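You operate a simulated robot arm through the tools that you are given. There is no shell and no other tool. Be economical: measure what you need, move in short steps, check, and stop when the job is done.

You are at the controls of a simulated two-armed robot. One attempt, no reset.

JOB
Pick up the green marker with one hand, pass it to the other hand and put it on the top of the steel table.

Only the result counts: the job must be done as asked and must still hold three seconds after the hand-in. Knocking over, shifting, dropping, spilling or breaking anything else fails it.

ROBOT AND FRAMES
Two 7-joint arms with two-finger parallel grippers on one trunk, on a base that drives. Base frame: it is fixed to the floor where the robot stands at the start and does not move with it; the origin is under the middle of the robot, x ahead of it, y to its left, z up. Lengths are in cm, angles in degrees, forces in N, time in s.
The left shoulder is at the start at [5, 16.8, 113.2], the right one opposite. With the tool pointing down near the work surface each hand reaches from about 22 to 66 cm from the robot's upright axis, wherever it stands, measured 20 degrees to its own side. Places, roughly: green marker (2x2x13 cm) [50, 0, 90]; top of the steel table [60, 400, 80]. Payload 1.57 kg a hand.
Tool frame (each hand has its own): the origin (TCP) lies between the finger pads and is the grasp point; the fingertips stand 3 cm ahead of it; z points along the fingers, y is the line along which they close. The gripper opens to 8 cm. The fingers are 1.7 cm wide and 1.2 cm thick; the gripper's body (4 by 8.2 cm) begins 8 cm behind the TCP.
Orientation is told as [roll, pitch, yaw] about the base's x, y, z axes, in that order, counted from this pose: with the fingers straight down and closing along the base's y, the tool's x points along the base's -x, its y along +y and its z along -z.

CONTROLS
- The arms move only by the tool nudge_tool. It takes "left_rows", "right_rows" or both (then of equal length, played together; a hand with none holds still); each is a list of rows, each an object (a shift or turn left out is 0, a gripper value left out holds the last) with "jaw": the finger opening in cm, from 0 to 8; "delta_pos": the shift along the tool's x, y, z in units of 30 mm (1.0 is 30 mm), a list of three; "rot": the turn, a rotation vector about the tool's x, y, z in units of 4 degrees (1.0 is 4 degrees), a list of three. In form: [{"jaw": jaw, "delta_pos": [tx, ty, tz], "rot": [ax, ay, az]}, ...]. A call has 1 to 8 rows; each row shifts and turns the commanded pose from where the row before left it, along the tool's axes as they then stand. A call with a number of a shift or a turn outside -1 to 1 is refused whole. Each row takes 0.2 s and may step no farther than 5 cm and 8.6 degrees from the row before; otherwise, or with a gripper value out of range, the whole call is refused. A pose out of reach is approached as far as the arm can. The call stops where the force on the tool passes 40 N (or 10 N more than at its start, if that is more) or the arm is blocked; 0.2 s more then pass. The fingers move at their own pace (about 4.5 cm/s each) and stop on an object; they squeeze with about 36 N. The grip force told is the motor's: it shows also when the fingers shut on nothing. Time passes only in rows, and 0.2 s behind the last, so rows that do not move let the fingers close. The reply holds the time, the measured pose of the TCP, the force on the tool along the base axes, the opening and the grip force, in the units named above and with some noise, with the torque about the TCP (base axes, N m) and any sound that the robot's microphone picked up.
- Cameras (640 x 400 px; columns grow to the right, rows downward): "scene" is now at [12.94, -0.36, 134.53]; the picture's right is [-0.06, -1.00, 0.00], its down [-0.54, 0.03, -0.84] and it looks along [0.84, -0.05, -0.54] (base axes); focal length 250 px, centre (320, 200). "left" rides on the left gripper at [7.2, 0.7, -12.2] in its tool frame; the picture's right is [-0.09, 1.00, 0.00], its down [-0.84, -0.08, -0.54] and it looks along [-0.54, -0.05, 0.84] (tool axes); focal length 238 px, centre (320, 200). "right" rides on the right gripper at [7.2, -0.7, -12.2] in its tool frame; the picture's right is [0.09, 1.00, 0.00], its down [-0.84, 0.08, -0.54] and it looks along [-0.54, 0.05, 0.84] (tool axes); focal length 238 px, centre (320, 200). There is no depth. A picture from a camera that has moved, and an enlarged one, comes with that camera's place and axes in the base frame and with its lens.
- grab_frame(camera): a new picture of that camera. The clock stands still meanwhile.
- lift_body(by): slides the trunk up (or, below 0, down) by that many cm; the arms and the scene camera ride with it, the base frame stays. It gives what a move gives, with no picture.
- steer(legs): drives the robot by 1 to 6 legs, each [ahead, left, turn to the left] in cm, cm and degrees, along the robot's own axes; the way and the turn of a leg run together, so that a leg with both is an arc; at most 150 cm and 180 degrees a leg. The arms and the cameras ride along, it lands a little off, and it stops where it bumps. It gives what a move gives.
- turn_head(pan, tilt): turns the head with the scene camera to pan (to the left, within 80 degrees either way) and tilt (down, from -29 to 69), counted from straight ahead of the robot. It gives what a move gives.
- inspect(camera, box): a new picture of the part [left, top, right, bottom] of that camera's present view, enlarged. The clock stands still meanwhile.
- finish_job(): hands the job in; it is judged then, once.

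Work in short steps. Places have to be worked out from the pictures, the camera data and where the tool is seen: move nearer, look again, correct. Check each grasp and each placing, and mend what went wrong. You have 120 turns and 108 pictures in all, those below and enlarged ones among them. Open the grippers and draw the arms clear of the work before you hand the job in, unless the task says otherwise; then end with one line.

The tools are called as name(argument=value, ...) on one line, values as JSON. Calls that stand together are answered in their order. nudge_tool: Moves the arms, as the interface text tells. Its arguments: {"type":"object","properties":{"left_rows":{"type":"array"},"right_rows":{"type":"array"}},"required":[]} The other tools are called the same way: lift_body (by) slides the trunk up or down; steer (legs) drives the base; turn_head (pan, tilt) turns the head that bears the scene camera; grab_frame (camera) takes a picture; inspect (camera, box) takes an enlarged picture of a part of a camera's view; finish_job () hands the job in.

At the start:

```text
t: 0.0
left_tcp_pos: [45.04, 14.59, 114.56]
left_tcp_rot: [0.0, 0.0, 0.0]
left_force: [-0.1, -0.5, -0.3]
left_wrist_torque: [0.02, -0.02, 0.01]
left_opening: 8.01
left_finger_force: 0.1
right_tcp_pos: [36.79, -18.14, 116.24]
right_tcp_rot: [0.2, 0.0, -0.2]
right_force: [-1.3, -0.2, 1.0]
right_wrist_torque: [0.0, -0.01, 0.03]
right_opening: 8.02
right_finger_force: 0.1
trunk travel left (down, up): [-30.0, 14.3]
robot x, y, heading: [0.1, -0.03, -0.3]
head pan, tilt: [-3.5, 32.8]
```

scene: 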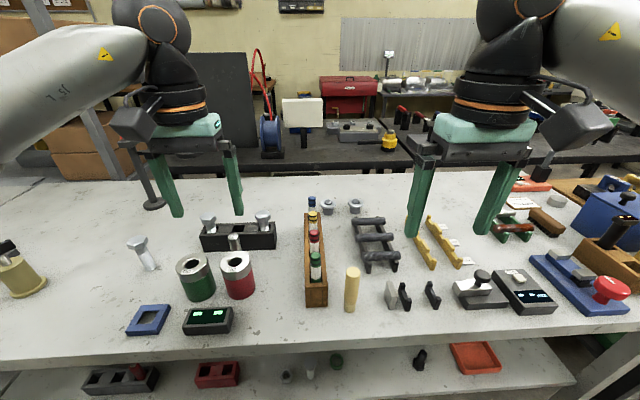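
right: 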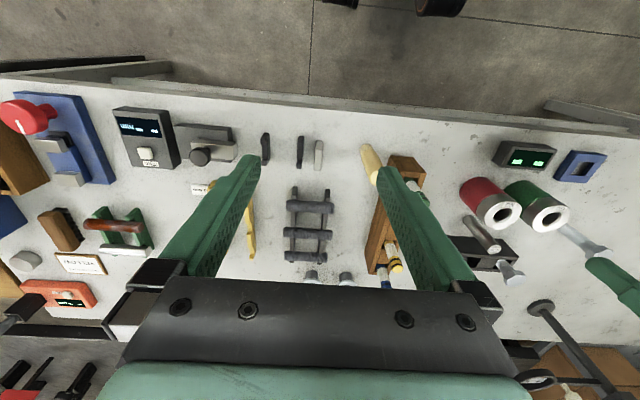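
left: 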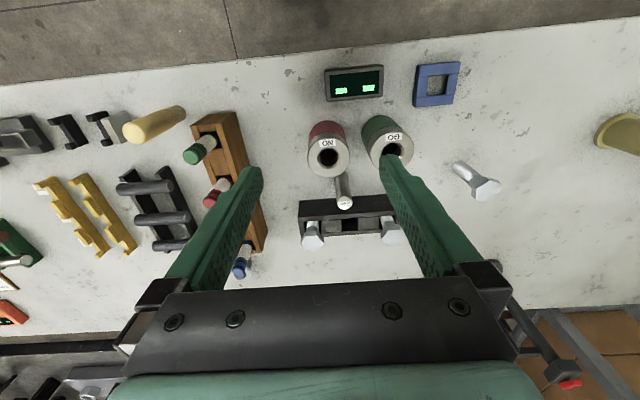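

The wooden rack holds four markers, the green one nearest the robot. I zoom in on it.

inspect(camera="scene", box=[270, 180, 370, 310])

inspect(camera="left", box=[120, 80, 320, 290])

```text
3.08 times, centred on (320, 245) of scene
camera zoom: at [12.94, -0.36, 134.53], right [-0.06, -1.0, 0.0], down [-0.54, 0.03, -0.84], along [0.84, -0.05, -0.54], focal length 771 px, centre (320, 62)
```

zoom: 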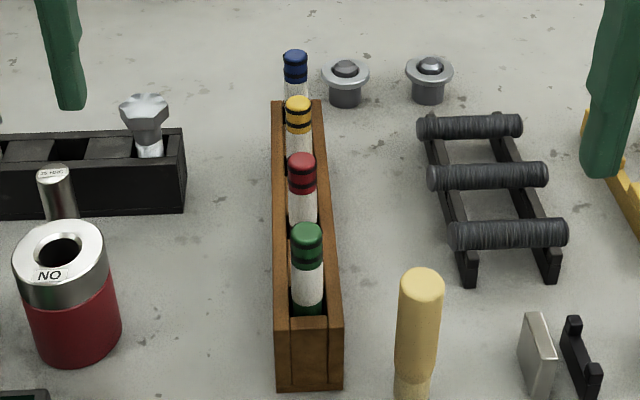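

```text
1.90 times, centred on (220, 185) of left
camera zoom: at [37.84, 15.19, 126.76], right [0.09, 1.0, 0.0], down [0.84, -0.08, 0.54], along [0.54, -0.05, -0.84], focal length 454 px, centre (510, 229)
```

zoom: 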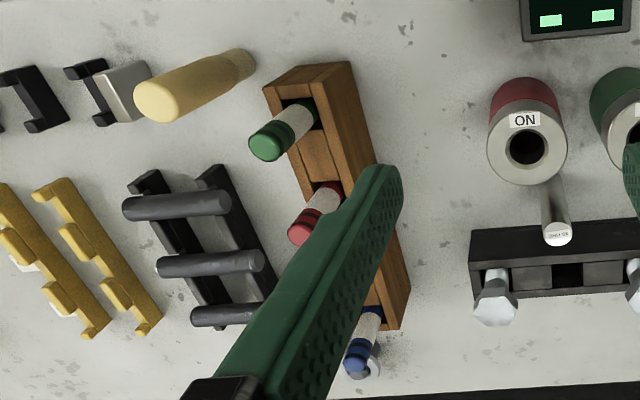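

The two views triangulate the green marker's top at about [47.8, -1.6, 99.5]. The rack top is near z 94. I look left toward the steel table before planning.

turn_head(pan=78, tilt=15)

grab_frame(camera="scene")

```text
t: 1.6
left_tcp_pos: [45.04, 14.58, 114.61]
left_tcp_rot: [0.0, -0.1, 0.0]
left_force: [-0.3, -0.1, 0.4]
left_wrist_torque: [-0.05, 0.0, -0.01]
left_opening: 8.01
left_finger_force: 0.1
right_tcp_pos: [36.85, -18.09, 116.27]
right_tcp_rot: [0.1, 0.1, -0.1]
right_force: [0.6, -0.3, -0.1]
right_wrist_torque: [0.01, 0.01, 0.0]
right_opening: 8.0
right_finger_force: 0.1
trunk travel left (down, up): [-30.0, 14.3]
robot x, y, heading: [-0.02, -0.46, 0.1]
head pan, tilt: [78.0, 15.0]
```

```text
102 pictures are left
camera scene: at [5.99, 9.32, 137.39], right [0.98, -0.21, 0.0], down [-0.05, -0.25, -0.97], along [0.2, 0.94, -0.26], focal length 250 px, centre (320, 200)
```

scene: 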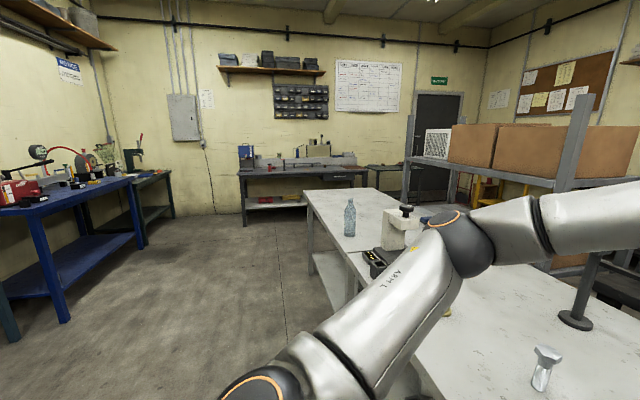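

The steel table is the dark bench by the far wall (near y≈400), and the lane beside our bench is clear. I zoom in on its top.

inspect(camera="scene", box=[220, 120, 420, 245])

```text
3.20 times, centred on (320, 182) of scene
camera zoom: at [5.99, 9.32, 137.39], right [0.98, -0.21, 0.0], down [-0.05, -0.25, -0.97], along [0.2, 0.94, -0.26], focal length 802 px, centre (320, 256)
```

zoom: 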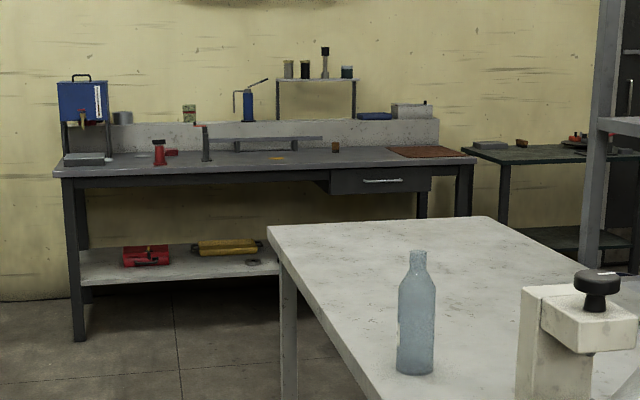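

Next I take the left hand above the green marker, staying high, and turn the head back to watch.

nudge_tool(left_rows=[{"jaw": 5, "delta_pos": [-0.15, -0.9, 0]}, {"delta_pos": [-0.15, -0.9, 0]}, {"delta_pos": [-0.15, -0.9, 0]}, {"delta_pos": [-0.15, -0.9, 0]}, {"delta_pos": [-0.15, -0.9, 0]}, {"delta_pos": [-0.17, -0.9, 0.5]}, {"delta_pos": [0, 0, 0.8]}, {"delta_pos": [0, 0, 0.2]}])

turn_head(pan=0, tilt=35)

grab_frame(camera="scene")

grab_frame(camera="left")

```text
t: 3.4
left_tcp_pos: [47.79, -1.56, 109.87]
left_tcp_rot: [0.0, -0.1, 0.0]
left_force: [-0.5, -0.4, -0.1]
left_wrist_torque: [0.03, 0.01, -0.02]
left_opening: 5.01
left_finger_force: 0.0
right_tcp_pos: [36.86, -18.16, 116.27]
right_tcp_rot: [0.1, 0.0, -0.1]
right_force: [0.3, 0.7, 0.2]
right_wrist_torque: [-0.01, -0.02, 0.0]
right_opening: 7.97
right_finger_force: 0.0
trunk travel left (down, up): [-30.0, 14.3]
robot x, y, heading: [0.08, -0.27, -0.1]
head pan, tilt: [78.0, 15.0]
```

```text
t: 4.9
left_tcp_pos: [47.94, -1.49, 110.02]
left_tcp_rot: [0.0, -0.1, 0.0]
left_force: [0.7, 0.5, -0.8]
left_wrist_torque: [0.0, 0.0, -0.03]
left_opening: 4.99
left_finger_force: 0.2
right_tcp_pos: [36.84, -18.13, 116.14]
right_tcp_rot: [0.2, 0.0, -0.1]
right_force: [0.4, -0.5, -0.6]
right_wrist_torque: [0.02, -0.01, 0.01]
right_opening: 8.01
right_finger_force: 0.1
trunk travel left (down, up): [-30.0, 14.3]
robot x, y, heading: [0.0, 0.19, -0.0]
head pan, tilt: [0.0, 35.0]
```

```text
100 pictures are left
camera scene: at [12.85, 0.18, 134.19], right [0.0, -1.0, 0.0], down [-0.57, 0.0, -0.82], along [0.82, 0.0, -0.57], focal length 250 px, centre (320, 200)
```

scene: 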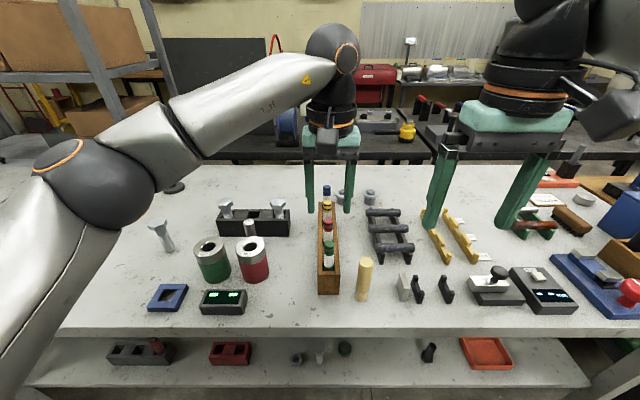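

```text
99 pictures are left
camera left: at [40.65, -0.88, 122.18], right [0.09, 1.0, 0.0], down [0.84, -0.08, 0.54], along [0.54, -0.05, -0.84], focal length 238 px, centre (320, 200)
```

left: 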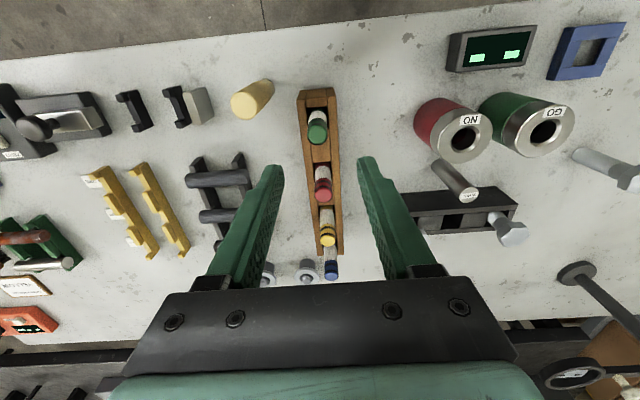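

The left view gives the cap top at about [47.7, -1.8], which agrees with before. I descend to TCP z≈97.7.

nudge_tool(left_rows=[{"delta_pos": [0.05, -0.07, 0.9]}, {"delta_pos": [0, 0, 0.9]}, {"delta_pos": [0, 0, 0.8]}, {"delta_pos": [0, 0, 0.5]}, {"delta_pos": [0, 0, 0.4]}])

grab_frame(camera="left")

inspect(camera="scene", box=[270, 180, 390, 300])

```text
t: 6.1
left_tcp_pos: [47.62, -1.91, 99.76]
left_tcp_rot: [0.0, 0.0, 0.0]
left_force: [1.1, -0.4, 0.4]
left_wrist_torque: [0.0, 0.03, 0.04]
left_opening: 5.01
left_finger_force: 0.1
right_tcp_pos: [36.87, -18.16, 116.18]
right_tcp_rot: [0.0, 0.1, -0.2]
right_force: [-0.1, 0.5, 0.8]
right_wrist_torque: [-0.04, -0.04, -0.01]
right_opening: 8.01
right_finger_force: 0.0
trunk travel left (down, up): [-30.0, 14.3]
robot x, y, heading: [-0.13, -0.12, -0.1]
head pan, tilt: [0.0, 35.0]
```

```text
98 pictures are left
camera left: at [40.46, -1.36, 111.89], right [0.09, 1.0, 0.0], down [0.84, -0.08, 0.54], along [0.54, -0.05, -0.84], focal length 238 px, centre (320, 200)
```

left: 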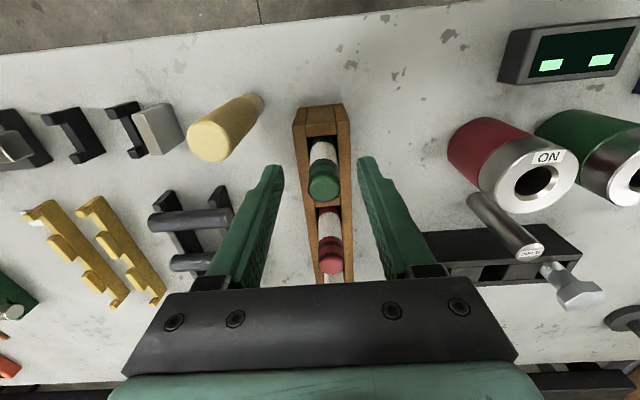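

```text
3.33 times, centred on (330, 240) of scene
camera zoom: at [12.85, 0.18, 134.19], right [0.0, -1.0, 0.0], down [-0.57, 0.0, -0.82], along [0.82, 0.0, -0.57], focal length 835 px, centre (287, 67)
```

zoom: 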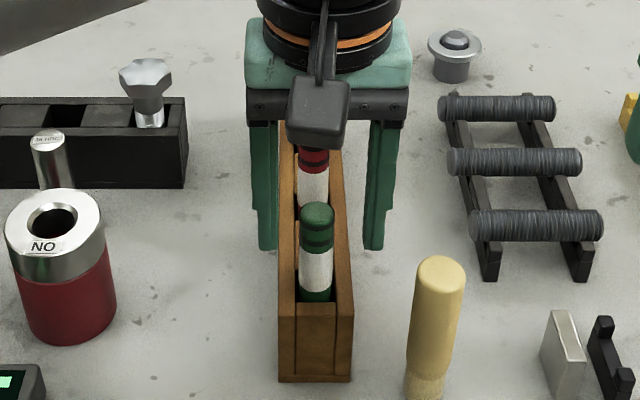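

The fingers straddle the marker, centred. I go 2 cm further down and close.

nudge_tool(left_rows=[{"delta_pos": [-0.05, 0.02, 0.5]}, {"delta_pos": [0, 0, 0.2]}, {"jaw": 0.5}, {}, {}, {}])

inspect(camera="scene", box=[270, 180, 390, 300])

```text
t: 7.5
left_tcp_pos: [47.81, -1.74, 97.62]
left_tcp_rot: [0.0, -0.1, -0.1]
left_force: [0.1, 0.8, 0.0]
left_wrist_torque: [0.03, -0.01, 0.01]
left_opening: 1.84
left_finger_force: 33.7
right_tcp_pos: [36.81, -18.27, 116.29]
right_tcp_rot: [0.1, 0.0, -0.2]
right_force: [0.0, 0.2, 0.2]
right_wrist_torque: [-0.01, 0.02, 0.05]
right_opening: 8.01
right_finger_force: 0.1
trunk travel left (down, up): [-30.0, 14.3]
robot x, y, heading: [-0.04, -0.4, 0.2]
head pan, tilt: [0.0, 35.0]
```

```text
3.33 times, centred on (330, 240) of scene
camera zoom: at [12.84, 0.18, 134.19], right [0.0, -1.0, 0.0], down [-0.57, 0.0, -0.82], along [0.82, 0.0, -0.57], focal length 835 px, centre (287, 67)
```

zoom: 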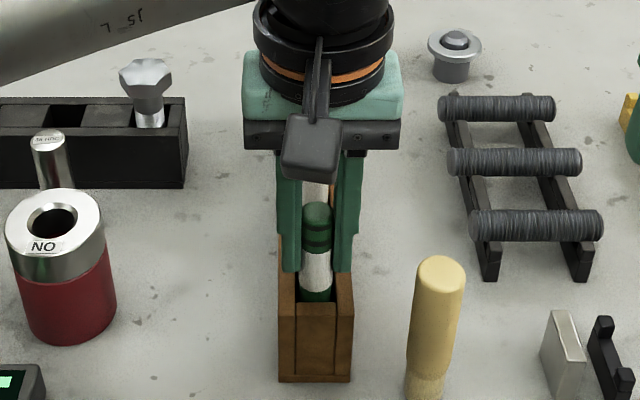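

Gripped, with the opening stopped at 1.84 and 34 N. I lift straight up, slowly at first.

nudge_tool(left_rows=[{"delta_pos": [0, 0, -0.3]}, {"delta_pos": [0, 0, -0.5]}, {"delta_pos": [0, 0, -0.8]}, {"delta_pos": [0, 0, -0.9]}, {"delta_pos": [0, 0, -0.9]}, {"delta_pos": [0, 0, -0.9]}, {"delta_pos": [0, 0, -0.9]}, {"delta_pos": [0, 0, -0.5]}])

grab_frame(camera="scene")

```text
t: 9.3
left_tcp_pos: [47.94, -1.83, 114.53]
left_tcp_rot: [0.1, 0.0, -0.1]
left_force: [0.0, -0.4, -0.1]
left_wrist_torque: [0.0, 0.02, 0.0]
left_opening: 1.86
left_finger_force: 32.5
right_tcp_pos: [36.91, -18.27, 116.3]
right_tcp_rot: [0.2, -0.1, -0.1]
right_force: [0.7, 0.1, -0.1]
right_wrist_torque: [-0.02, 0.02, -0.04]
right_opening: 7.99
right_finger_force: 0.1
trunk travel left (down, up): [-30.0, 14.3]
robot x, y, heading: [0.12, -0.53, 0.1]
head pan, tilt: [0.0, 35.0]
```

```text
95 pictures are left
camera scene: at [12.84, 0.17, 134.19], right [0.0, -1.0, 0.0], down [-0.57, 0.0, -0.82], along [0.82, 0.0, -0.57], focal length 250 px, centre (320, 200)
```

scene: 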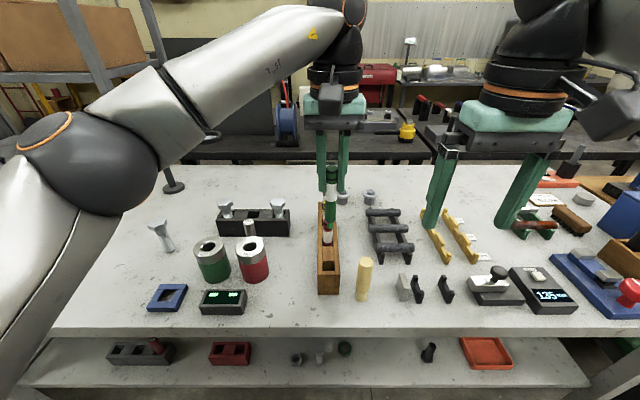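

The marker is lifted clear of the rack. I back the base up 30 cm to get free room for the handover, then start tilting the left hand forward so the marker points ahead.

steer(legs=[[-30, 0, 0]])

nudge_tool(left_rows=[{"rot": [0, -1, 0]}, {"rot": [0, -1, 0]}, {"rot": [0, -1, 0]}])

```text
t: 11.3
left_tcp_pos: [18.11, -1.98, 114.51]
left_tcp_rot: [0.0, -0.1, -0.2]
left_force: [-0.6, 0.4, -0.4]
left_wrist_torque: [0.02, -0.01, 0.03]
left_opening: 1.82
left_finger_force: 32.7
right_tcp_pos: [6.84, -18.35, 116.3]
right_tcp_rot: [0.0, 0.0, -0.3]
right_force: [-0.1, -1.2, 0.3]
right_wrist_torque: [-0.01, -0.01, 0.03]
right_opening: 8.0
right_finger_force: 0.0
trunk travel left (down, up): [-30.0, 14.3]
robot x, y, heading: [-29.44, -0.16, -0.2]
head pan, tilt: [0.0, 35.0]
```

```text
t: 12.1
left_tcp_pos: [18.17, -2.05, 114.54]
left_tcp_rot: [0.0, -12.1, -0.1]
left_force: [0.2, 0.4, 0.3]
left_wrist_torque: [0.0, -0.03, 0.03]
left_opening: 1.84
left_finger_force: 32.8
right_tcp_pos: [7.04, -18.24, 116.18]
right_tcp_rot: [-0.1, -0.1, -0.4]
right_force: [0.7, -0.4, -0.9]
right_wrist_torque: [-0.01, -0.02, 0.01]
right_opening: 7.98
right_finger_force: 0.2
trunk travel left (down, up): [-30.0, 14.3]
robot x, y, heading: [-29.93, 0.04, -0.4]
head pan, tilt: [0.0, 35.0]
```

The tilt goes the right way (pitch -12). I continue.

nudge_tool(left_rows=[{"rot": [0, -1, 0]}, {"rot": [0, -1, 0]}, {"rot": [0, -1, 0]}, {"rot": [0, -1, 0]}, {"rot": [0, -1, 0]}, {"rot": [0, -1, 0]}, {"rot": [0, -1, 0]}, {"rot": [0, -1, 0]}])

nudge_tool(left_rows=[{"rot": [0, -1, 0]}, {"rot": [0, -1, 0]}, {"rot": [0, -1, 0]}, {"rot": [0, -1, 0]}, {"rot": [0, -1, 0]}, {"rot": [0, -1, 0]}, {"rot": [0, -1, 0]}, {"rot": [0, -1, 0]}])

grab_frame(camera="scene")

```text
t: 13.9
left_tcp_pos: [18.12, -2.06, 114.58]
left_tcp_rot: [0.0, -44.0, -0.3]
left_force: [0.2, 0.1, -0.4]
left_wrist_torque: [0.02, 0.03, -0.03]
left_opening: 1.86
left_finger_force: 32.8
right_tcp_pos: [6.97, -18.15, 116.18]
right_tcp_rot: [0.0, -0.1, -0.4]
right_force: [-0.3, -0.1, 0.5]
right_wrist_torque: [-0.01, 0.03, -0.01]
right_opening: 7.98
right_finger_force: 0.0
trunk travel left (down, up): [-30.0, 14.3]
robot x, y, heading: [-29.33, 0.09, -0.3]
head pan, tilt: [0.0, 35.0]
```

```text
t: 15.7
left_tcp_pos: [18.13, -2.01, 114.52]
left_tcp_rot: [-0.2, -76.2, -0.2]
left_force: [0.0, 1.0, -0.2]
left_wrist_torque: [-0.01, 0.01, -0.01]
left_opening: 1.82
left_finger_force: 32.5
right_tcp_pos: [6.93, -18.31, 116.18]
right_tcp_rot: [0.2, 0.0, -0.4]
right_force: [-0.6, 0.2, -0.7]
right_wrist_torque: [0.05, -0.02, -0.01]
right_opening: 7.99
right_finger_force: 0.0
trunk travel left (down, up): [-30.0, 14.3]
robot x, y, heading: [-29.96, 0.25, -0.5]
head pan, tilt: [0.0, 35.0]
```

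```text
94 pictures are left
camera scene: at [-16.94, 0.18, 134.19], right [-0.01, -1.0, 0.0], down [-0.57, 0.0, -0.82], along [0.82, 0.0, -0.57], focal length 250 px, centre (320, 200)
```

scene: 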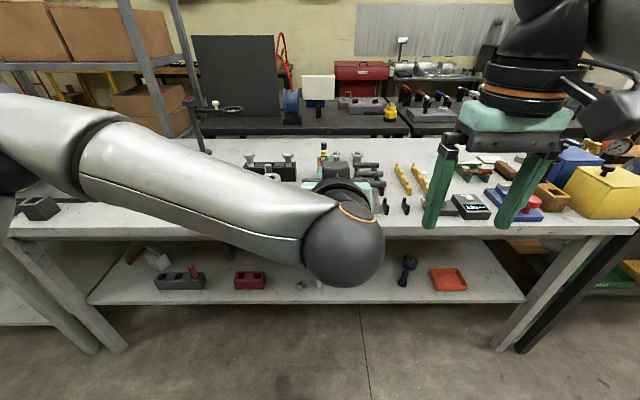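

The left hand points nearly ahead (-76). I finish the tilt while the right hand rises and moves forward at its own side, level with the marker's free end.

nudge_tool(left_rows=[{"rot": [0, -1, 0]}, {"rot": [0, -1, 0]}, {"rot": [0, -1, 0]}, {"rot": [0, -0.4, 0]}, {}, {}, {}], right_rows=[{"jaw": 5, "delta_pos": [-0.86, 0, -0.55]}, {"delta_pos": [-0.86, 0, -0.55]}, {"delta_pos": [-0.86, 0, -0.55]}, {"delta_pos": [-0.86, 0, -0.55]}, {"delta_pos": [-0.86, 0, -0.55]}, {"delta_pos": [-0.86, 0, -0.55]}, {"delta_pos": [-0.86, 0, -0.4]}])

grab_frame(camera="right")

grab_frame(camera="scene")

```text
t: 17.3
left_tcp_pos: [18.09, -1.95, 114.46]
left_tcp_rot: [2.3, -89.7, -2.5]
left_force: [0.7, 0.3, -1.1]
left_wrist_torque: [0.0, 0.02, 0.03]
left_opening: 1.83
left_finger_force: 33.0
right_tcp_pos: [22.06, -18.62, 125.24]
right_tcp_rot: [0.1, -0.3, -0.3]
right_force: [-1.5, 0.2, 0.5]
right_wrist_torque: [0.0, -0.03, 0.0]
right_opening: 5.01
right_finger_force: 0.0
right hand out of reach, approached as far as the arm can: row 6, 7
trunk travel left (down, up): [-30.0, 14.3]
robot x, y, heading: [-29.71, 0.27, -0.4]
head pan, tilt: [0.0, 35.0]
```

```text
93 pictures are left
camera right: at [14.89, -19.25, 137.39], right [-0.09, 1.0, 0.0], down [0.84, 0.07, 0.54], along [0.54, 0.05, -0.84], focal length 238 px, centre (320, 200)
```

right: 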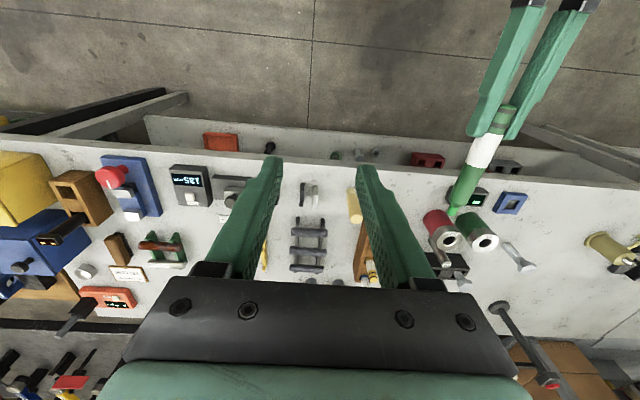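

```text
92 pictures are left
camera scene: at [-16.95, 0.17, 134.19], right [-0.01, -1.0, 0.0], down [-0.57, 0.0, -0.82], along [0.82, 0.0, -0.57], focal length 250 px, centre (320, 200)
```

scene: 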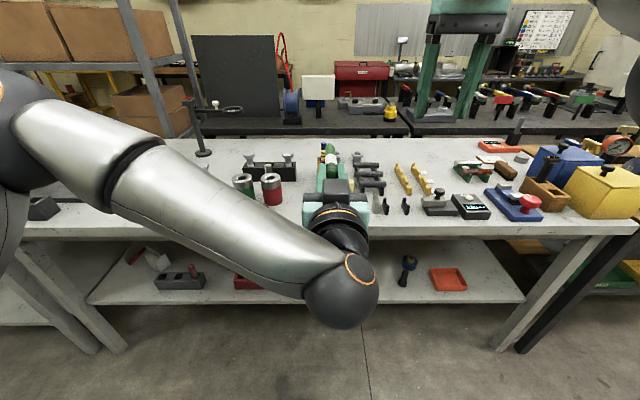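

The right hand reached its limit at that height. I bring the left hand (and marker) lower and nearer, and bring the right hand back and down a bit.

nudge_tool(left_rows=[{"delta_pos": [0.67, 0, -0.42]}, {"delta_pos": [0.67, 0, -0.42]}, {"delta_pos": [0.67, 0, -0.42]}, {"delta_pos": [0.67, 0, -0.42]}], right_rows=[{"delta_pos": [0.35, 0, 0.5]}, {"delta_pos": [0.35, 0, 0.5]}, {"delta_pos": [0.3, 0, 0.5]}, {"delta_pos": [0, 0, 0.3]}])

```text
t: 18.3
left_tcp_pos: [13.05, -1.96, 106.55]
left_tcp_rot: [-3.2, -89.7, 2.9]
left_force: [-0.5, 0.2, -0.8]
left_wrist_torque: [0.0, 0.05, 0.0]
left_opening: 1.81
left_finger_force: 32.2
right_tcp_pos: [19.12, -18.66, 120.19]
right_tcp_rot: [0.1, 0.0, -0.3]
right_force: [-1.2, 0.2, 0.3]
right_wrist_torque: [-0.01, 0.0, 0.0]
right_opening: 5.01
right_finger_force: 0.1
trunk travel left (down, up): [-30.0, 14.3]
robot x, y, heading: [-29.77, 0.18, -0.3]
head pan, tilt: [0.0, 35.0]
```

Next, the right hand moves over the marker's free end, still above it.

nudge_tool(right_rows=[{"delta_pos": [-0.05, 0.8, 0]}, {"delta_pos": [-0.05, 0.8, 0]}, {"delta_pos": [-0.05, 0.8, 0]}, {"delta_pos": [-0.05, 0.8, 0]}, {"delta_pos": [-0.05, 0.8, 0.3]}, {"delta_pos": [-0.05, 0.8, 0.4]}, {"delta_pos": [0, 0.75, 0.5]}, {"delta_pos": [0, 0, 0.5]}])

grab_frame(camera="right")

grab_frame(camera="scene")

```text
t: 20.1
left_tcp_pos: [13.08, -1.85, 106.55]
left_tcp_rot: [2.9, -89.5, -3.2]
left_force: [0.1, 0.0, -0.3]
left_wrist_torque: [-0.01, 0.03, 0.01]
left_opening: 1.8
left_finger_force: 32.4
right_tcp_pos: [20.35, -1.65, 114.81]
right_tcp_rot: [0.1, 0.1, -0.3]
right_force: [0.6, 0.5, 0.9]
right_wrist_torque: [-0.01, -0.01, 0.01]
right_opening: 5.0
right_finger_force: 0.0
trunk travel left (down, up): [-30.0, 14.3]
robot x, y, heading: [-29.66, -0.04, -0.0]
head pan, tilt: [0.0, 35.0]
```

```text
91 pictures are left
camera right: at [13.15, -2.34, 126.92], right [-0.09, 1.0, 0.0], down [0.84, 0.07, 0.54], along [0.54, 0.05, -0.84], focal length 238 px, centre (320, 200)
```

right: 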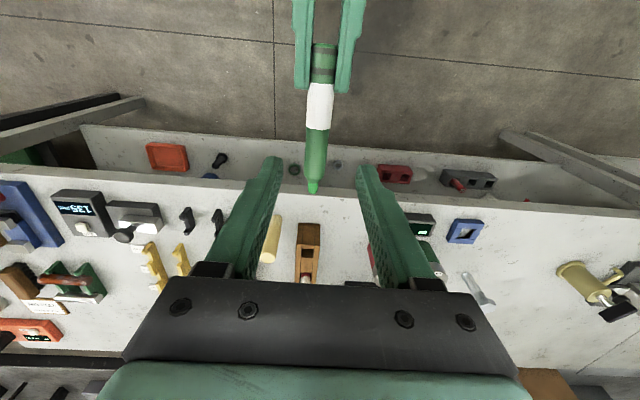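

```text
90 pictures are left
camera scene: at [-16.93, 0.16, 134.19], right [-0.01, -1.0, 0.0], down [-0.57, 0.0, -0.82], along [0.82, 0.0, -0.57], focal length 250 px, centre (320, 200)
```

scene: 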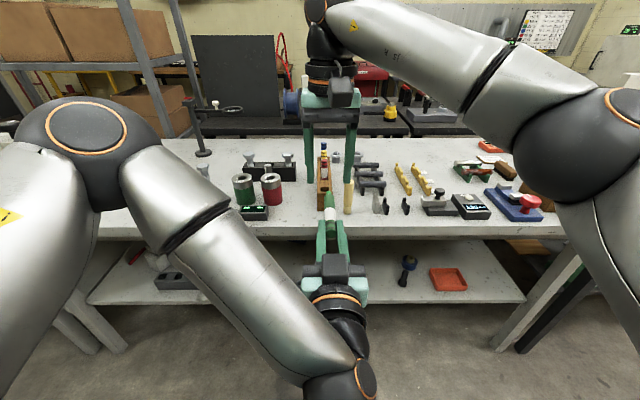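

The marker lies ahead of the left fingers along x (about 11 to 25), axis at y≈-1.9, z≈106.5. I lower the right hand around it at x≈20.4 (beyond the left fingertips at 16).

nudge_tool(right_rows=[{"delta_pos": [0, -0.08, 0.7]}, {"delta_pos": [0, 0, 0.7]}, {"delta_pos": [0, 0, 0.7]}, {"delta_pos": [0, 0, 0.4]}, {"delta_pos": [0, 0, 0.25]}, {}])

grab_frame(camera="right")

inspect(camera="scene", box=[260, 140, 400, 300])

```text
t: 21.5
left_tcp_pos: [13.08, -1.87, 106.55]
left_tcp_rot: [1.6, -89.6, -1.9]
left_force: [0.2, -0.1, 0.0]
left_wrist_torque: [0.0, 0.0, -0.01]
left_opening: 1.8
left_finger_force: 32.6
right_tcp_pos: [20.11, -1.91, 106.74]
right_tcp_rot: [0.1, 0.0, -0.4]
right_force: [0.3, -0.3, -0.3]
right_wrist_torque: [0.01, 0.0, 0.0]
right_opening: 5.02
right_finger_force: 0.1
trunk travel left (down, up): [-30.0, 14.3]
robot x, y, heading: [-29.83, 0.29, -0.4]
head pan, tilt: [0.0, 35.0]
```

```text
89 pictures are left
camera right: at [12.93, -2.63, 118.85], right [-0.09, 1.0, 0.0], down [0.84, 0.07, 0.54], along [0.54, 0.05, -0.84], focal length 238 px, centre (320, 200)
```

right: 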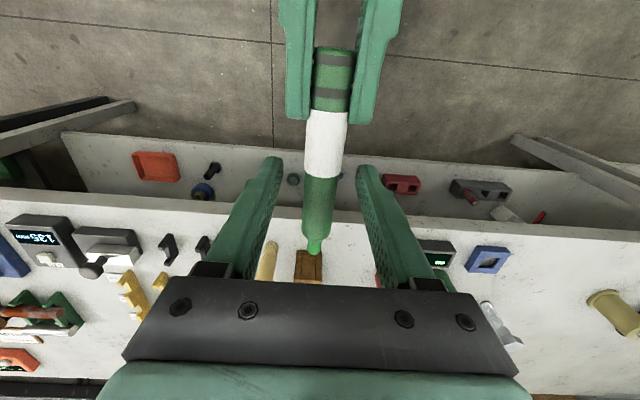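

```text
2.50 times, centred on (330, 220) of scene
camera zoom: at [-16.94, 0.19, 134.19], right [-0.01, -1.0, 0.0], down [-0.57, 0.0, -0.82], along [0.82, 0.0, -0.57], focal length 626 px, centre (295, 150)
```

zoom: 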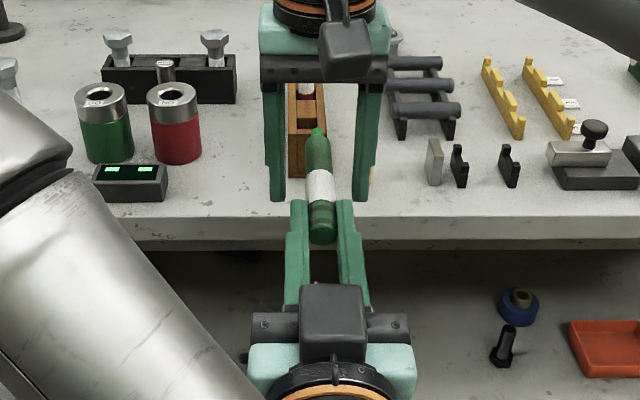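

The right fingers straddle the free part. I close them.

nudge_tool(right_rows=[{"jaw": 0.5}, {}, {}, {}, {}])

grab_frame(camera="right")

```text
t: 22.7
left_tcp_pos: [13.13, -1.99, 106.54]
left_tcp_rot: [1.2, -89.7, -1.4]
left_force: [0.0, -1.6, 0.0]
left_wrist_torque: [-0.02, -0.02, -0.1]
left_opening: 1.8
left_finger_force: 32.9
right_tcp_pos: [20.1, -1.95, 106.73]
right_tcp_rot: [0.2, 0.1, -0.4]
right_force: [0.1, 0.9, -0.1]
right_wrist_torque: [0.05, 0.01, -0.01]
right_opening: 1.8
right_finger_force: 32.6
trunk travel left (down, up): [-30.0, 14.3]
robot x, y, heading: [-29.61, 0.06, -0.3]
head pan, tilt: [0.0, 35.0]
```

```text
87 pictures are left
camera right: at [12.93, -2.63, 118.87], right [-0.09, 1.0, 0.0], down [0.84, 0.07, 0.54], along [0.54, 0.05, -0.84], focal length 238 px, centre (320, 200)
```

right: 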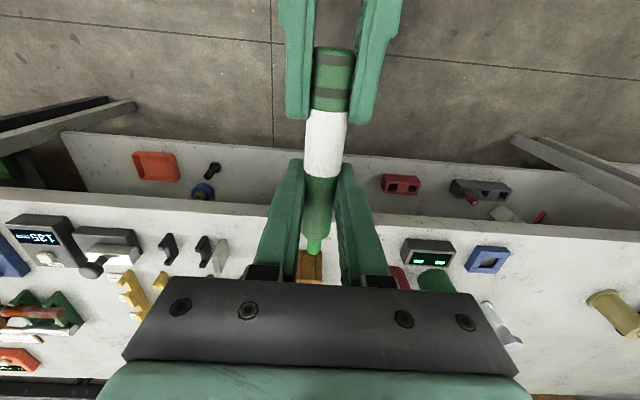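

Both hands grip the marker. I open the left hand and withdraw it straight back along its tool z.

nudge_tool(left_rows=[{"jaw": 6}, {}, {}, {"delta_pos": [0, 0, -0.4]}, {"delta_pos": [0, 0, -0.7]}, {"delta_pos": [0, 0, -0.7]}, {"delta_pos": [0, 0, -0.7]}])

grab_frame(camera="right")

grab_frame(camera="scene")

```text
t: 24.5
left_tcp_pos: [7.77, -0.4, 107.6]
left_tcp_rot: [-158.6, -87.9, 162.5]
left_force: [-0.8, 0.8, 0.2]
left_wrist_torque: [0.0, 0.01, 0.02]
left_opening: 6.0
left_finger_force: 0.0
right_tcp_pos: [20.2, -2.03, 106.81]
right_tcp_rot: [0.1, 0.0, -0.4]
right_force: [-0.1, 0.6, -0.7]
right_wrist_torque: [0.02, -0.05, 0.03]
right_opening: 1.75
right_finger_force: 32.7
trunk travel left (down, up): [-30.0, 14.3]
robot x, y, heading: [-30.18, 0.05, -0.1]
head pan, tilt: [0.0, 35.0]
stopped in row 7 (left hand): the arm was blocked; the commanded pose is now the measured one
```

```text
86 pictures are left
camera right: at [12.95, -2.62, 118.86], right [-0.09, 1.0, 0.0], down [0.84, 0.07, 0.54], along [0.54, 0.05, -0.84], focal length 238 px, centre (320, 200)
```

right: 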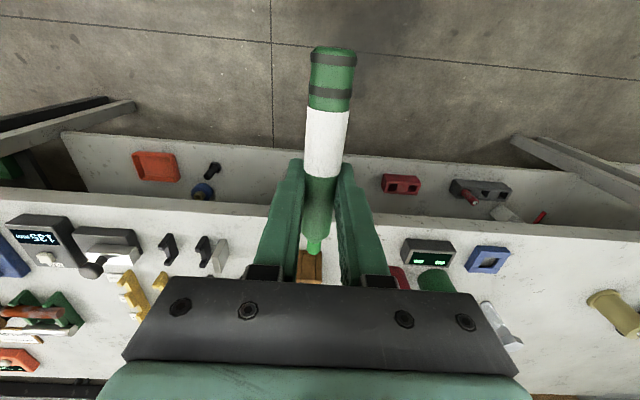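

```text
85 pictures are left
camera scene: at [-16.93, 0.2, 134.18], right [-0.01, -1.0, 0.0], down [-0.57, 0.0, -0.82], along [0.82, 0.0, -0.57], focal length 250 px, centre (320, 200)
```

scene: 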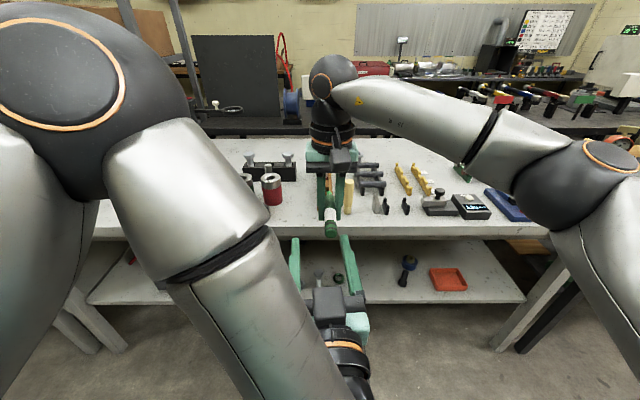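

The right hand holds the marker alone, and the left arm is folded to its limit. I move the left hand sideways to the left, clear of the marker.

nudge_tool(left_rows=[{"delta_pos": [0.2, 0.8, 0]}, {"delta_pos": [0.2, 0.9, 0]}, {"delta_pos": [0.2, 0.9, 0]}, {"delta_pos": [0, 0.9, 0]}, {"delta_pos": [0, 0.9, 0]}, {"delta_pos": [0, 0.9, 0]}])

```text
t: 25.9
left_tcp_pos: [9.79, 11.64, 102.61]
left_tcp_rot: [-158.4, -88.2, 162.2]
left_force: [0.6, 0.8, -1.3]
left_wrist_torque: [0.0, 0.03, -0.03]
left_opening: 6.04
left_finger_force: 0.0
left hand out of reach, approached as far as the arm can: row 4, 5, 6
right_tcp_pos: [20.23, -1.86, 106.74]
right_tcp_rot: [0.0, 0.1, -0.4]
right_force: [-0.4, 0.3, -0.8]
right_wrist_torque: [0.0, 0.01, 0.02]
right_opening: 1.79
right_finger_force: 32.7
trunk travel left (down, up): [-30.0, 14.3]
robot x, y, heading: [-29.86, 0.01, -0.2]
head pan, tilt: [0.0, 35.0]
```

The left hand is clear. I turn it back toward pointing down while moving it slightly ahead.

nudge_tool(left_rows=[{"delta_pos": [0, 0.2, 0.3], "rot": [0, 1, 0]}, {"delta_pos": [0, 0.2, 0.3], "rot": [0, 1, 0]}, {"delta_pos": [0, 0.2, 0], "rot": [0, 1, 0]}, {"delta_pos": [0, 0.2, 0], "rot": [0, 1, 0]}, {"delta_pos": [0, 0.2, 0], "rot": [0, 1, 0]}, {"delta_pos": [0, 0.2, 0], "rot": [0, 1, 0]}, {"delta_pos": [0, 0.2, 0], "rot": [0, 1, 0]}, {"delta_pos": [0, 0.2, 0], "rot": [0, 1, 0]}])

nudge_tool(left_rows=[{"delta_pos": [-0.3, 0, -0.3], "rot": [0, 1, 0]}, {"delta_pos": [-0.3, 0, -0.3], "rot": [0, 1, 0]}, {"delta_pos": [-0.3, 0, -0.3], "rot": [0, 1, 0]}, {"delta_pos": [-0.3, 0, -0.3], "rot": [0, 1, 0]}, {"delta_pos": [-0.3, 0, -0.3], "rot": [0, 1, 0]}, {"delta_pos": [-0.3, 0, -0.3], "rot": [0, 1, 0]}, {"delta_pos": [0, 0, -0.5], "rot": [0, 1, 0]}, {"delta_pos": [0, 0, -0.5], "rot": [0, 1, 0]}])

grab_frame(camera="scene")

```text
t: 27.7
left_tcp_pos: [13.28, 15.15, 102.24]
left_tcp_rot: [-1.3, -59.9, 4.9]
left_force: [0.2, 1.2, -0.2]
left_wrist_torque: [0.01, -0.02, -0.02]
left_opening: 6.03
left_finger_force: 0.0
left hand out of reach, approached as far as the arm can: row 1, 2, 3, 4, 5
right_tcp_pos: [20.16, -1.99, 106.63]
right_tcp_rot: [0.0, 0.0, -0.4]
right_force: [0.1, 0.0, 1.0]
right_wrist_torque: [0.0, 0.0, 0.02]
right_opening: 1.8
right_finger_force: 33.0
trunk travel left (down, up): [-30.0, 14.3]
robot x, y, heading: [-30.14, -0.14, -0.6]
head pan, tilt: [0.0, 35.0]
```

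```text
t: 29.5
left_tcp_pos: [10.83, 15.14, 112.27]
left_tcp_rot: [-0.7, -27.6, 4.1]
left_force: [-0.1, -0.5, 0.1]
left_wrist_torque: [0.03, 0.0, 0.0]
left_opening: 6.0
left_finger_force: 0.1
right_tcp_pos: [20.15, -2.1, 106.69]
right_tcp_rot: [0.1, 0.0, -0.4]
right_force: [-0.5, -0.1, -0.3]
right_wrist_torque: [-0.01, -0.01, 0.01]
right_opening: 1.78
right_finger_force: 32.4
trunk travel left (down, up): [-30.0, 14.3]
robot x, y, heading: [-29.77, -0.06, -0.4]
head pan, tilt: [0.0, 35.0]
```

```text
84 pictures are left
camera scene: at [-16.93, 0.2, 134.19], right [-0.01, -1.0, 0.0], down [-0.57, 0.0, -0.82], along [0.82, 0.0, -0.57], focal length 250 px, centre (320, 200)
```

scene: 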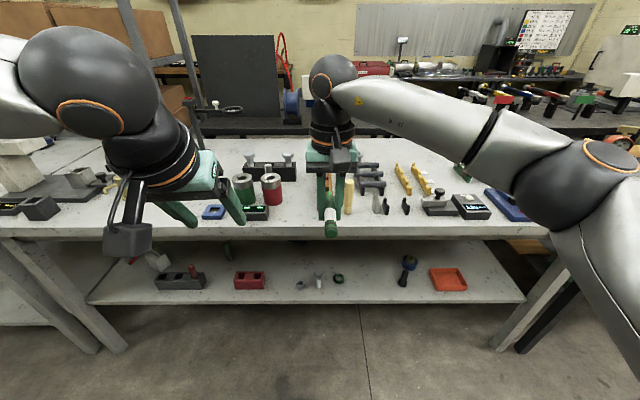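

The marker is held level and the left hand is safe. I back off a bit more and strafe left along the bench.

steer(legs=[[-15, 0, 0], [0, 140, 0]])

turn_head(pan=70, tilt=20)

grab_frame(camera="scene")

```text
t: 37.3
left_tcp_pos: [-6.61, 153.81, 112.28]
left_tcp_rot: [-0.7, -28.0, 6.4]
left_force: [-0.9, -0.1, -0.3]
left_wrist_torque: [0.0, 0.02, 0.0]
left_opening: 6.0
left_finger_force: 0.0
right_tcp_pos: [3.32, 136.99, 106.8]
right_tcp_rot: [0.1, 0.0, 2.0]
right_force: [-0.8, 0.8, -0.5]
right_wrist_torque: [-0.03, -0.01, 0.02]
right_opening: 1.77
right_finger_force: 32.9
trunk travel left (down, up): [-30.0, 14.3]
robot x, y, heading: [-47.06, 137.54, 2.0]
head pan, tilt: [0.0, 35.0]
```

```text
t: 38.7
left_tcp_pos: [-6.52, 153.87, 112.15]
left_tcp_rot: [-0.7, -27.9, 6.5]
left_force: [0.0, -0.7, 0.9]
left_wrist_torque: [0.01, 0.0, -0.03]
left_opening: 6.01
left_finger_force: 0.1
right_tcp_pos: [3.35, 137.13, 106.73]
right_tcp_rot: [0.2, 0.0, 2.0]
right_force: [-0.2, -0.1, 0.3]
right_wrist_torque: [0.0, 0.0, 0.02]
right_opening: 1.75
right_finger_force: 32.2
trunk travel left (down, up): [-30.0, 14.3]
robot x, y, heading: [-46.57, 137.25, 2.0]
head pan, tilt: [70.0, 20.0]
```

```text
83 pictures are left
camera scene: at [-39.69, 146.25, 136.57], right [0.95, -0.31, 0.0], down [-0.11, -0.33, -0.94], along [0.29, 0.89, -0.34], focal length 250 px, centre (320, 200)
```

scene: 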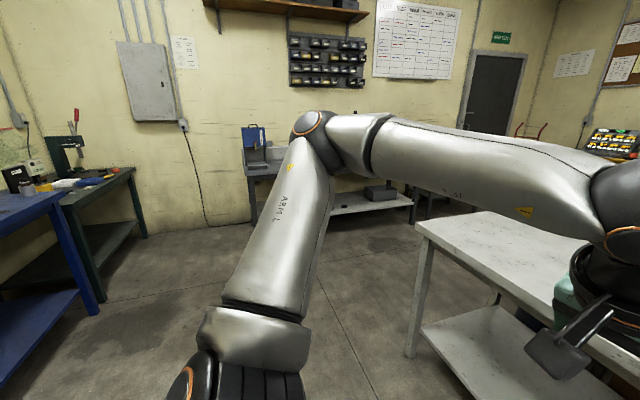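

The floor is clear. I turn left to face the steel table and look.

steer(legs=[[0, 0, 88]])

turn_head(pan=-15, tilt=20)

grab_frame(camera="scene")

```text
t: 42.8
left_tcp_pos: [-60.78, 178.08, 112.25]
left_tcp_rot: [-0.7, -27.9, 92.8]
left_force: [1.0, -0.2, -0.1]
left_wrist_torque: [0.0, -0.02, 0.01]
left_opening: 5.98
left_finger_force: 0.1
right_tcp_pos: [-43.31, 186.91, 106.79]
right_tcp_rot: [0.0, 0.0, 88.2]
right_force: [0.3, -0.1, 0.0]
right_wrist_torque: [0.0, 0.0, 0.03]
right_opening: 1.76
right_finger_force: 32.5
trunk travel left (down, up): [-30.0, 14.3]
robot x, y, heading: [-46.57, 137.03, 88.4]
head pan, tilt: [70.0, 20.0]
```

```text
t: 44.4
left_tcp_pos: [-60.76, 178.1, 112.29]
left_tcp_rot: [-0.9, -27.9, 92.8]
left_force: [0.1, -0.3, -0.4]
left_wrist_torque: [-0.02, -0.03, -0.03]
left_opening: 6.0
left_finger_force: 0.1
right_tcp_pos: [-43.26, 186.82, 106.72]
right_tcp_rot: [0.1, 0.0, 88.2]
right_force: [0.1, 0.5, -0.4]
right_wrist_torque: [0.0, 0.01, 0.01]
right_opening: 1.77
right_finger_force: 32.2
trunk travel left (down, up): [-30.0, 14.3]
robot x, y, heading: [-46.47, 137.43, 88.5]
head pan, tilt: [-15.0, 20.0]
```

```text
82 pictures are left
camera scene: at [-43.78, 150.17, 136.57], right [0.96, -0.29, 0.0], down [-0.1, -0.33, -0.94], along [0.27, 0.9, -0.34], focal length 250 px, centre (320, 200)
```

scene: 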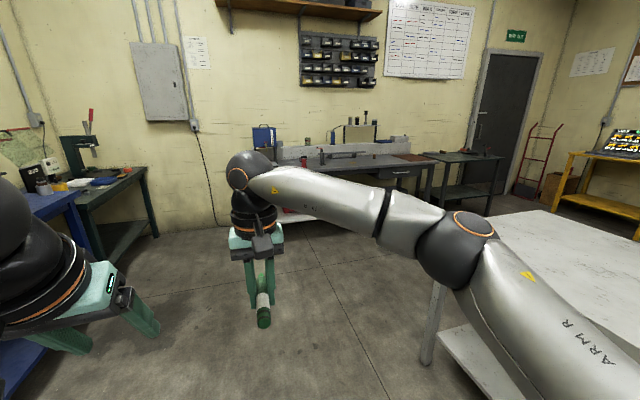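

The marker is still held well. I drive ahead 120 cm, then look at the table.

steer(legs=[[120, 0, 1.5]])

turn_head(pan=-35, tilt=25)

grab_frame(camera="scene")

```text
t: 50.5
left_tcp_pos: [-61.11, 297.17, 112.19]
left_tcp_rot: [-0.8, -27.9, 94.9]
left_force: [-1.2, -0.3, 0.4]
left_wrist_torque: [-0.01, -0.05, 0.02]
left_opening: 6.02
left_finger_force: 0.0
right_tcp_pos: [-44.08, 306.61, 106.71]
right_tcp_rot: [0.0, 0.0, 90.4]
right_force: [0.2, 0.6, -0.3]
right_wrist_torque: [-0.04, 0.04, 0.01]
right_opening: 1.79
right_finger_force: 33.3
trunk travel left (down, up): [-30.0, 14.3]
robot x, y, heading: [-45.32, 256.83, 90.5]
head pan, tilt: [-15.0, 20.0]
```

```text
t: 51.3
left_tcp_pos: [-61.09, 297.2, 112.19]
left_tcp_rot: [-0.7, -27.9, 94.9]
left_force: [-0.3, 0.4, -0.6]
left_wrist_torque: [-0.02, 0.0, 0.03]
left_opening: 5.99
left_finger_force: 0.1
right_tcp_pos: [-44.09, 306.67, 106.8]
right_tcp_rot: [0.1, 0.0, 90.4]
right_force: [0.2, 0.2, -0.1]
right_wrist_torque: [0.01, -0.01, 0.01]
right_opening: 1.79
right_finger_force: 32.6
trunk travel left (down, up): [-30.0, 14.3]
robot x, y, heading: [-45.34, 257.0, 90.3]
head pan, tilt: [-35.0, 25.0]
```

```text
81 pictures are left
camera scene: at [-40.17, 268.48, 135.77], right [0.82, -0.57, 0.0], down [-0.24, -0.35, -0.91], along [0.51, 0.75, -0.42], focal length 250 px, centre (320, 200)
```

scene: 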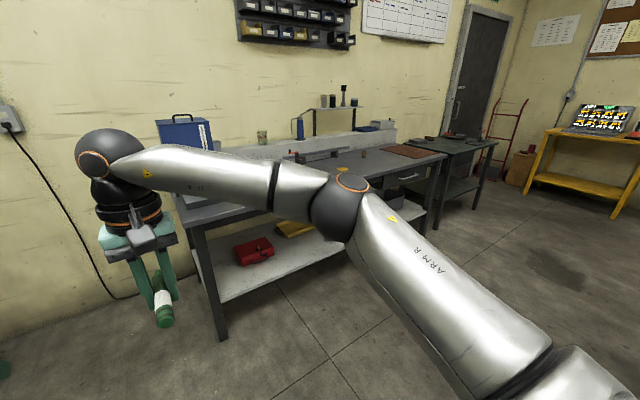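

The table's front edge is around y≈375, from x≈-36 to 156. I drive ahead 30 and strafe right to about x=45, keeping short of the table.

steer(legs=[[30, 0, 0], [0, -90, 0]])

turn_head(pan=5, tilt=25)

grab_frame(camera="scene")

```text
t: 57.5
left_tcp_pos: [25.2, 328.43, 112.19]
left_tcp_rot: [-0.8, -27.9, 95.1]
left_force: [0.9, -0.2, 0.1]
left_wrist_torque: [0.0, 0.01, -0.02]
left_opening: 6.01
left_finger_force: 0.1
right_tcp_pos: [42.28, 337.84, 106.73]
right_tcp_rot: [0.1, 0.0, 90.5]
right_force: [0.2, 0.7, -1.1]
right_wrist_torque: [0.01, 0.01, -0.03]
right_opening: 1.81
right_finger_force: 32.4
trunk travel left (down, up): [-30.0, 14.3]
robot x, y, heading: [40.94, 288.35, 90.6]
head pan, tilt: [-35.0, 25.0]
```

```text
t: 58.6
left_tcp_pos: [25.32, 328.48, 112.14]
left_tcp_rot: [-0.8, -27.9, 94.9]
left_force: [1.0, 0.5, 0.0]
left_wrist_torque: [0.0, 0.01, 0.0]
left_opening: 6.03
left_finger_force: 0.1
right_tcp_pos: [42.31, 338.05, 106.75]
right_tcp_rot: [0.1, 0.0, 90.4]
right_force: [0.1, 0.5, -1.0]
right_wrist_torque: [0.02, -0.01, -0.01]
right_opening: 1.77
right_finger_force: 33.1
trunk travel left (down, up): [-30.0, 14.3]
robot x, y, heading: [41.07, 287.94, 90.5]
head pan, tilt: [5.0, 25.0]
```

```text
80 pictures are left
camera scene: at [40.03, 301.37, 135.76], right [1.0, 0.1, 0.0], down [0.04, -0.42, -0.91], along [-0.09, 0.9, -0.42], focal length 250 px, centre (320, 200)
```

scene: 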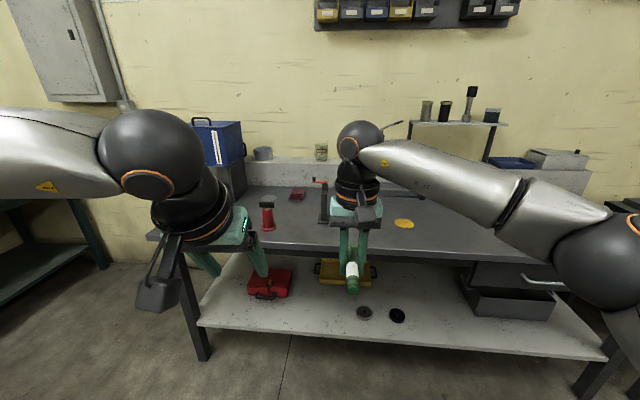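

The table front edge is at y≈379. I check free space with the right-hand camera and an enlarged scene view.

grab_frame(camera="right")

inspect(camera="scene", box=[230, 160, 480, 310])

```text
79 pictures are left
camera right: at [42.97, 330.77, 118.87], right [-0.99, -0.1, 0.0], down [-0.08, 0.84, 0.54], along [-0.06, 0.54, -0.84], focal length 238 px, centre (320, 200)
```

right: 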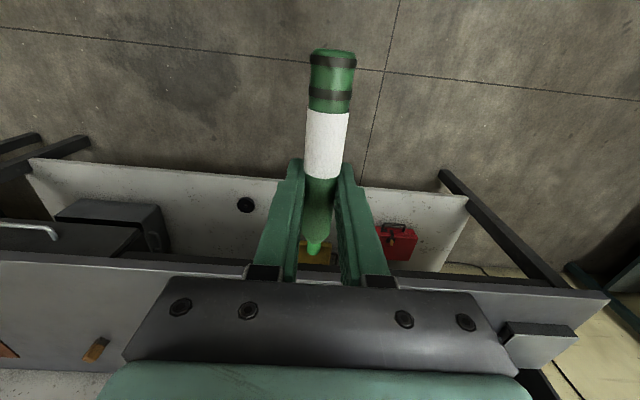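

```text
2.56 times, centred on (355, 235) of scene
camera zoom: at [40.03, 301.37, 135.76], right [1.0, 0.1, 0.0], down [0.04, -0.42, -0.91], along [-0.09, 0.9, -0.42], focal length 641 px, centre (230, 110)
```

zoom: 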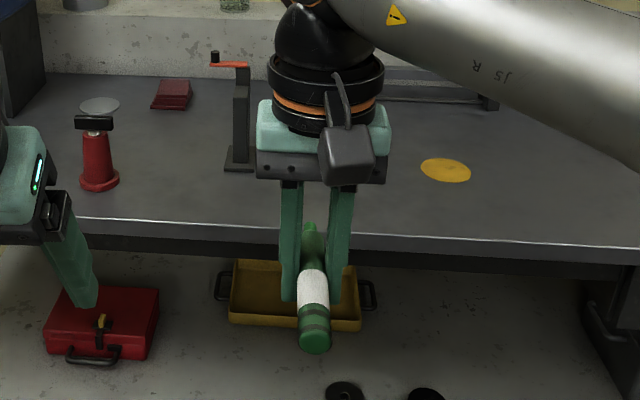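

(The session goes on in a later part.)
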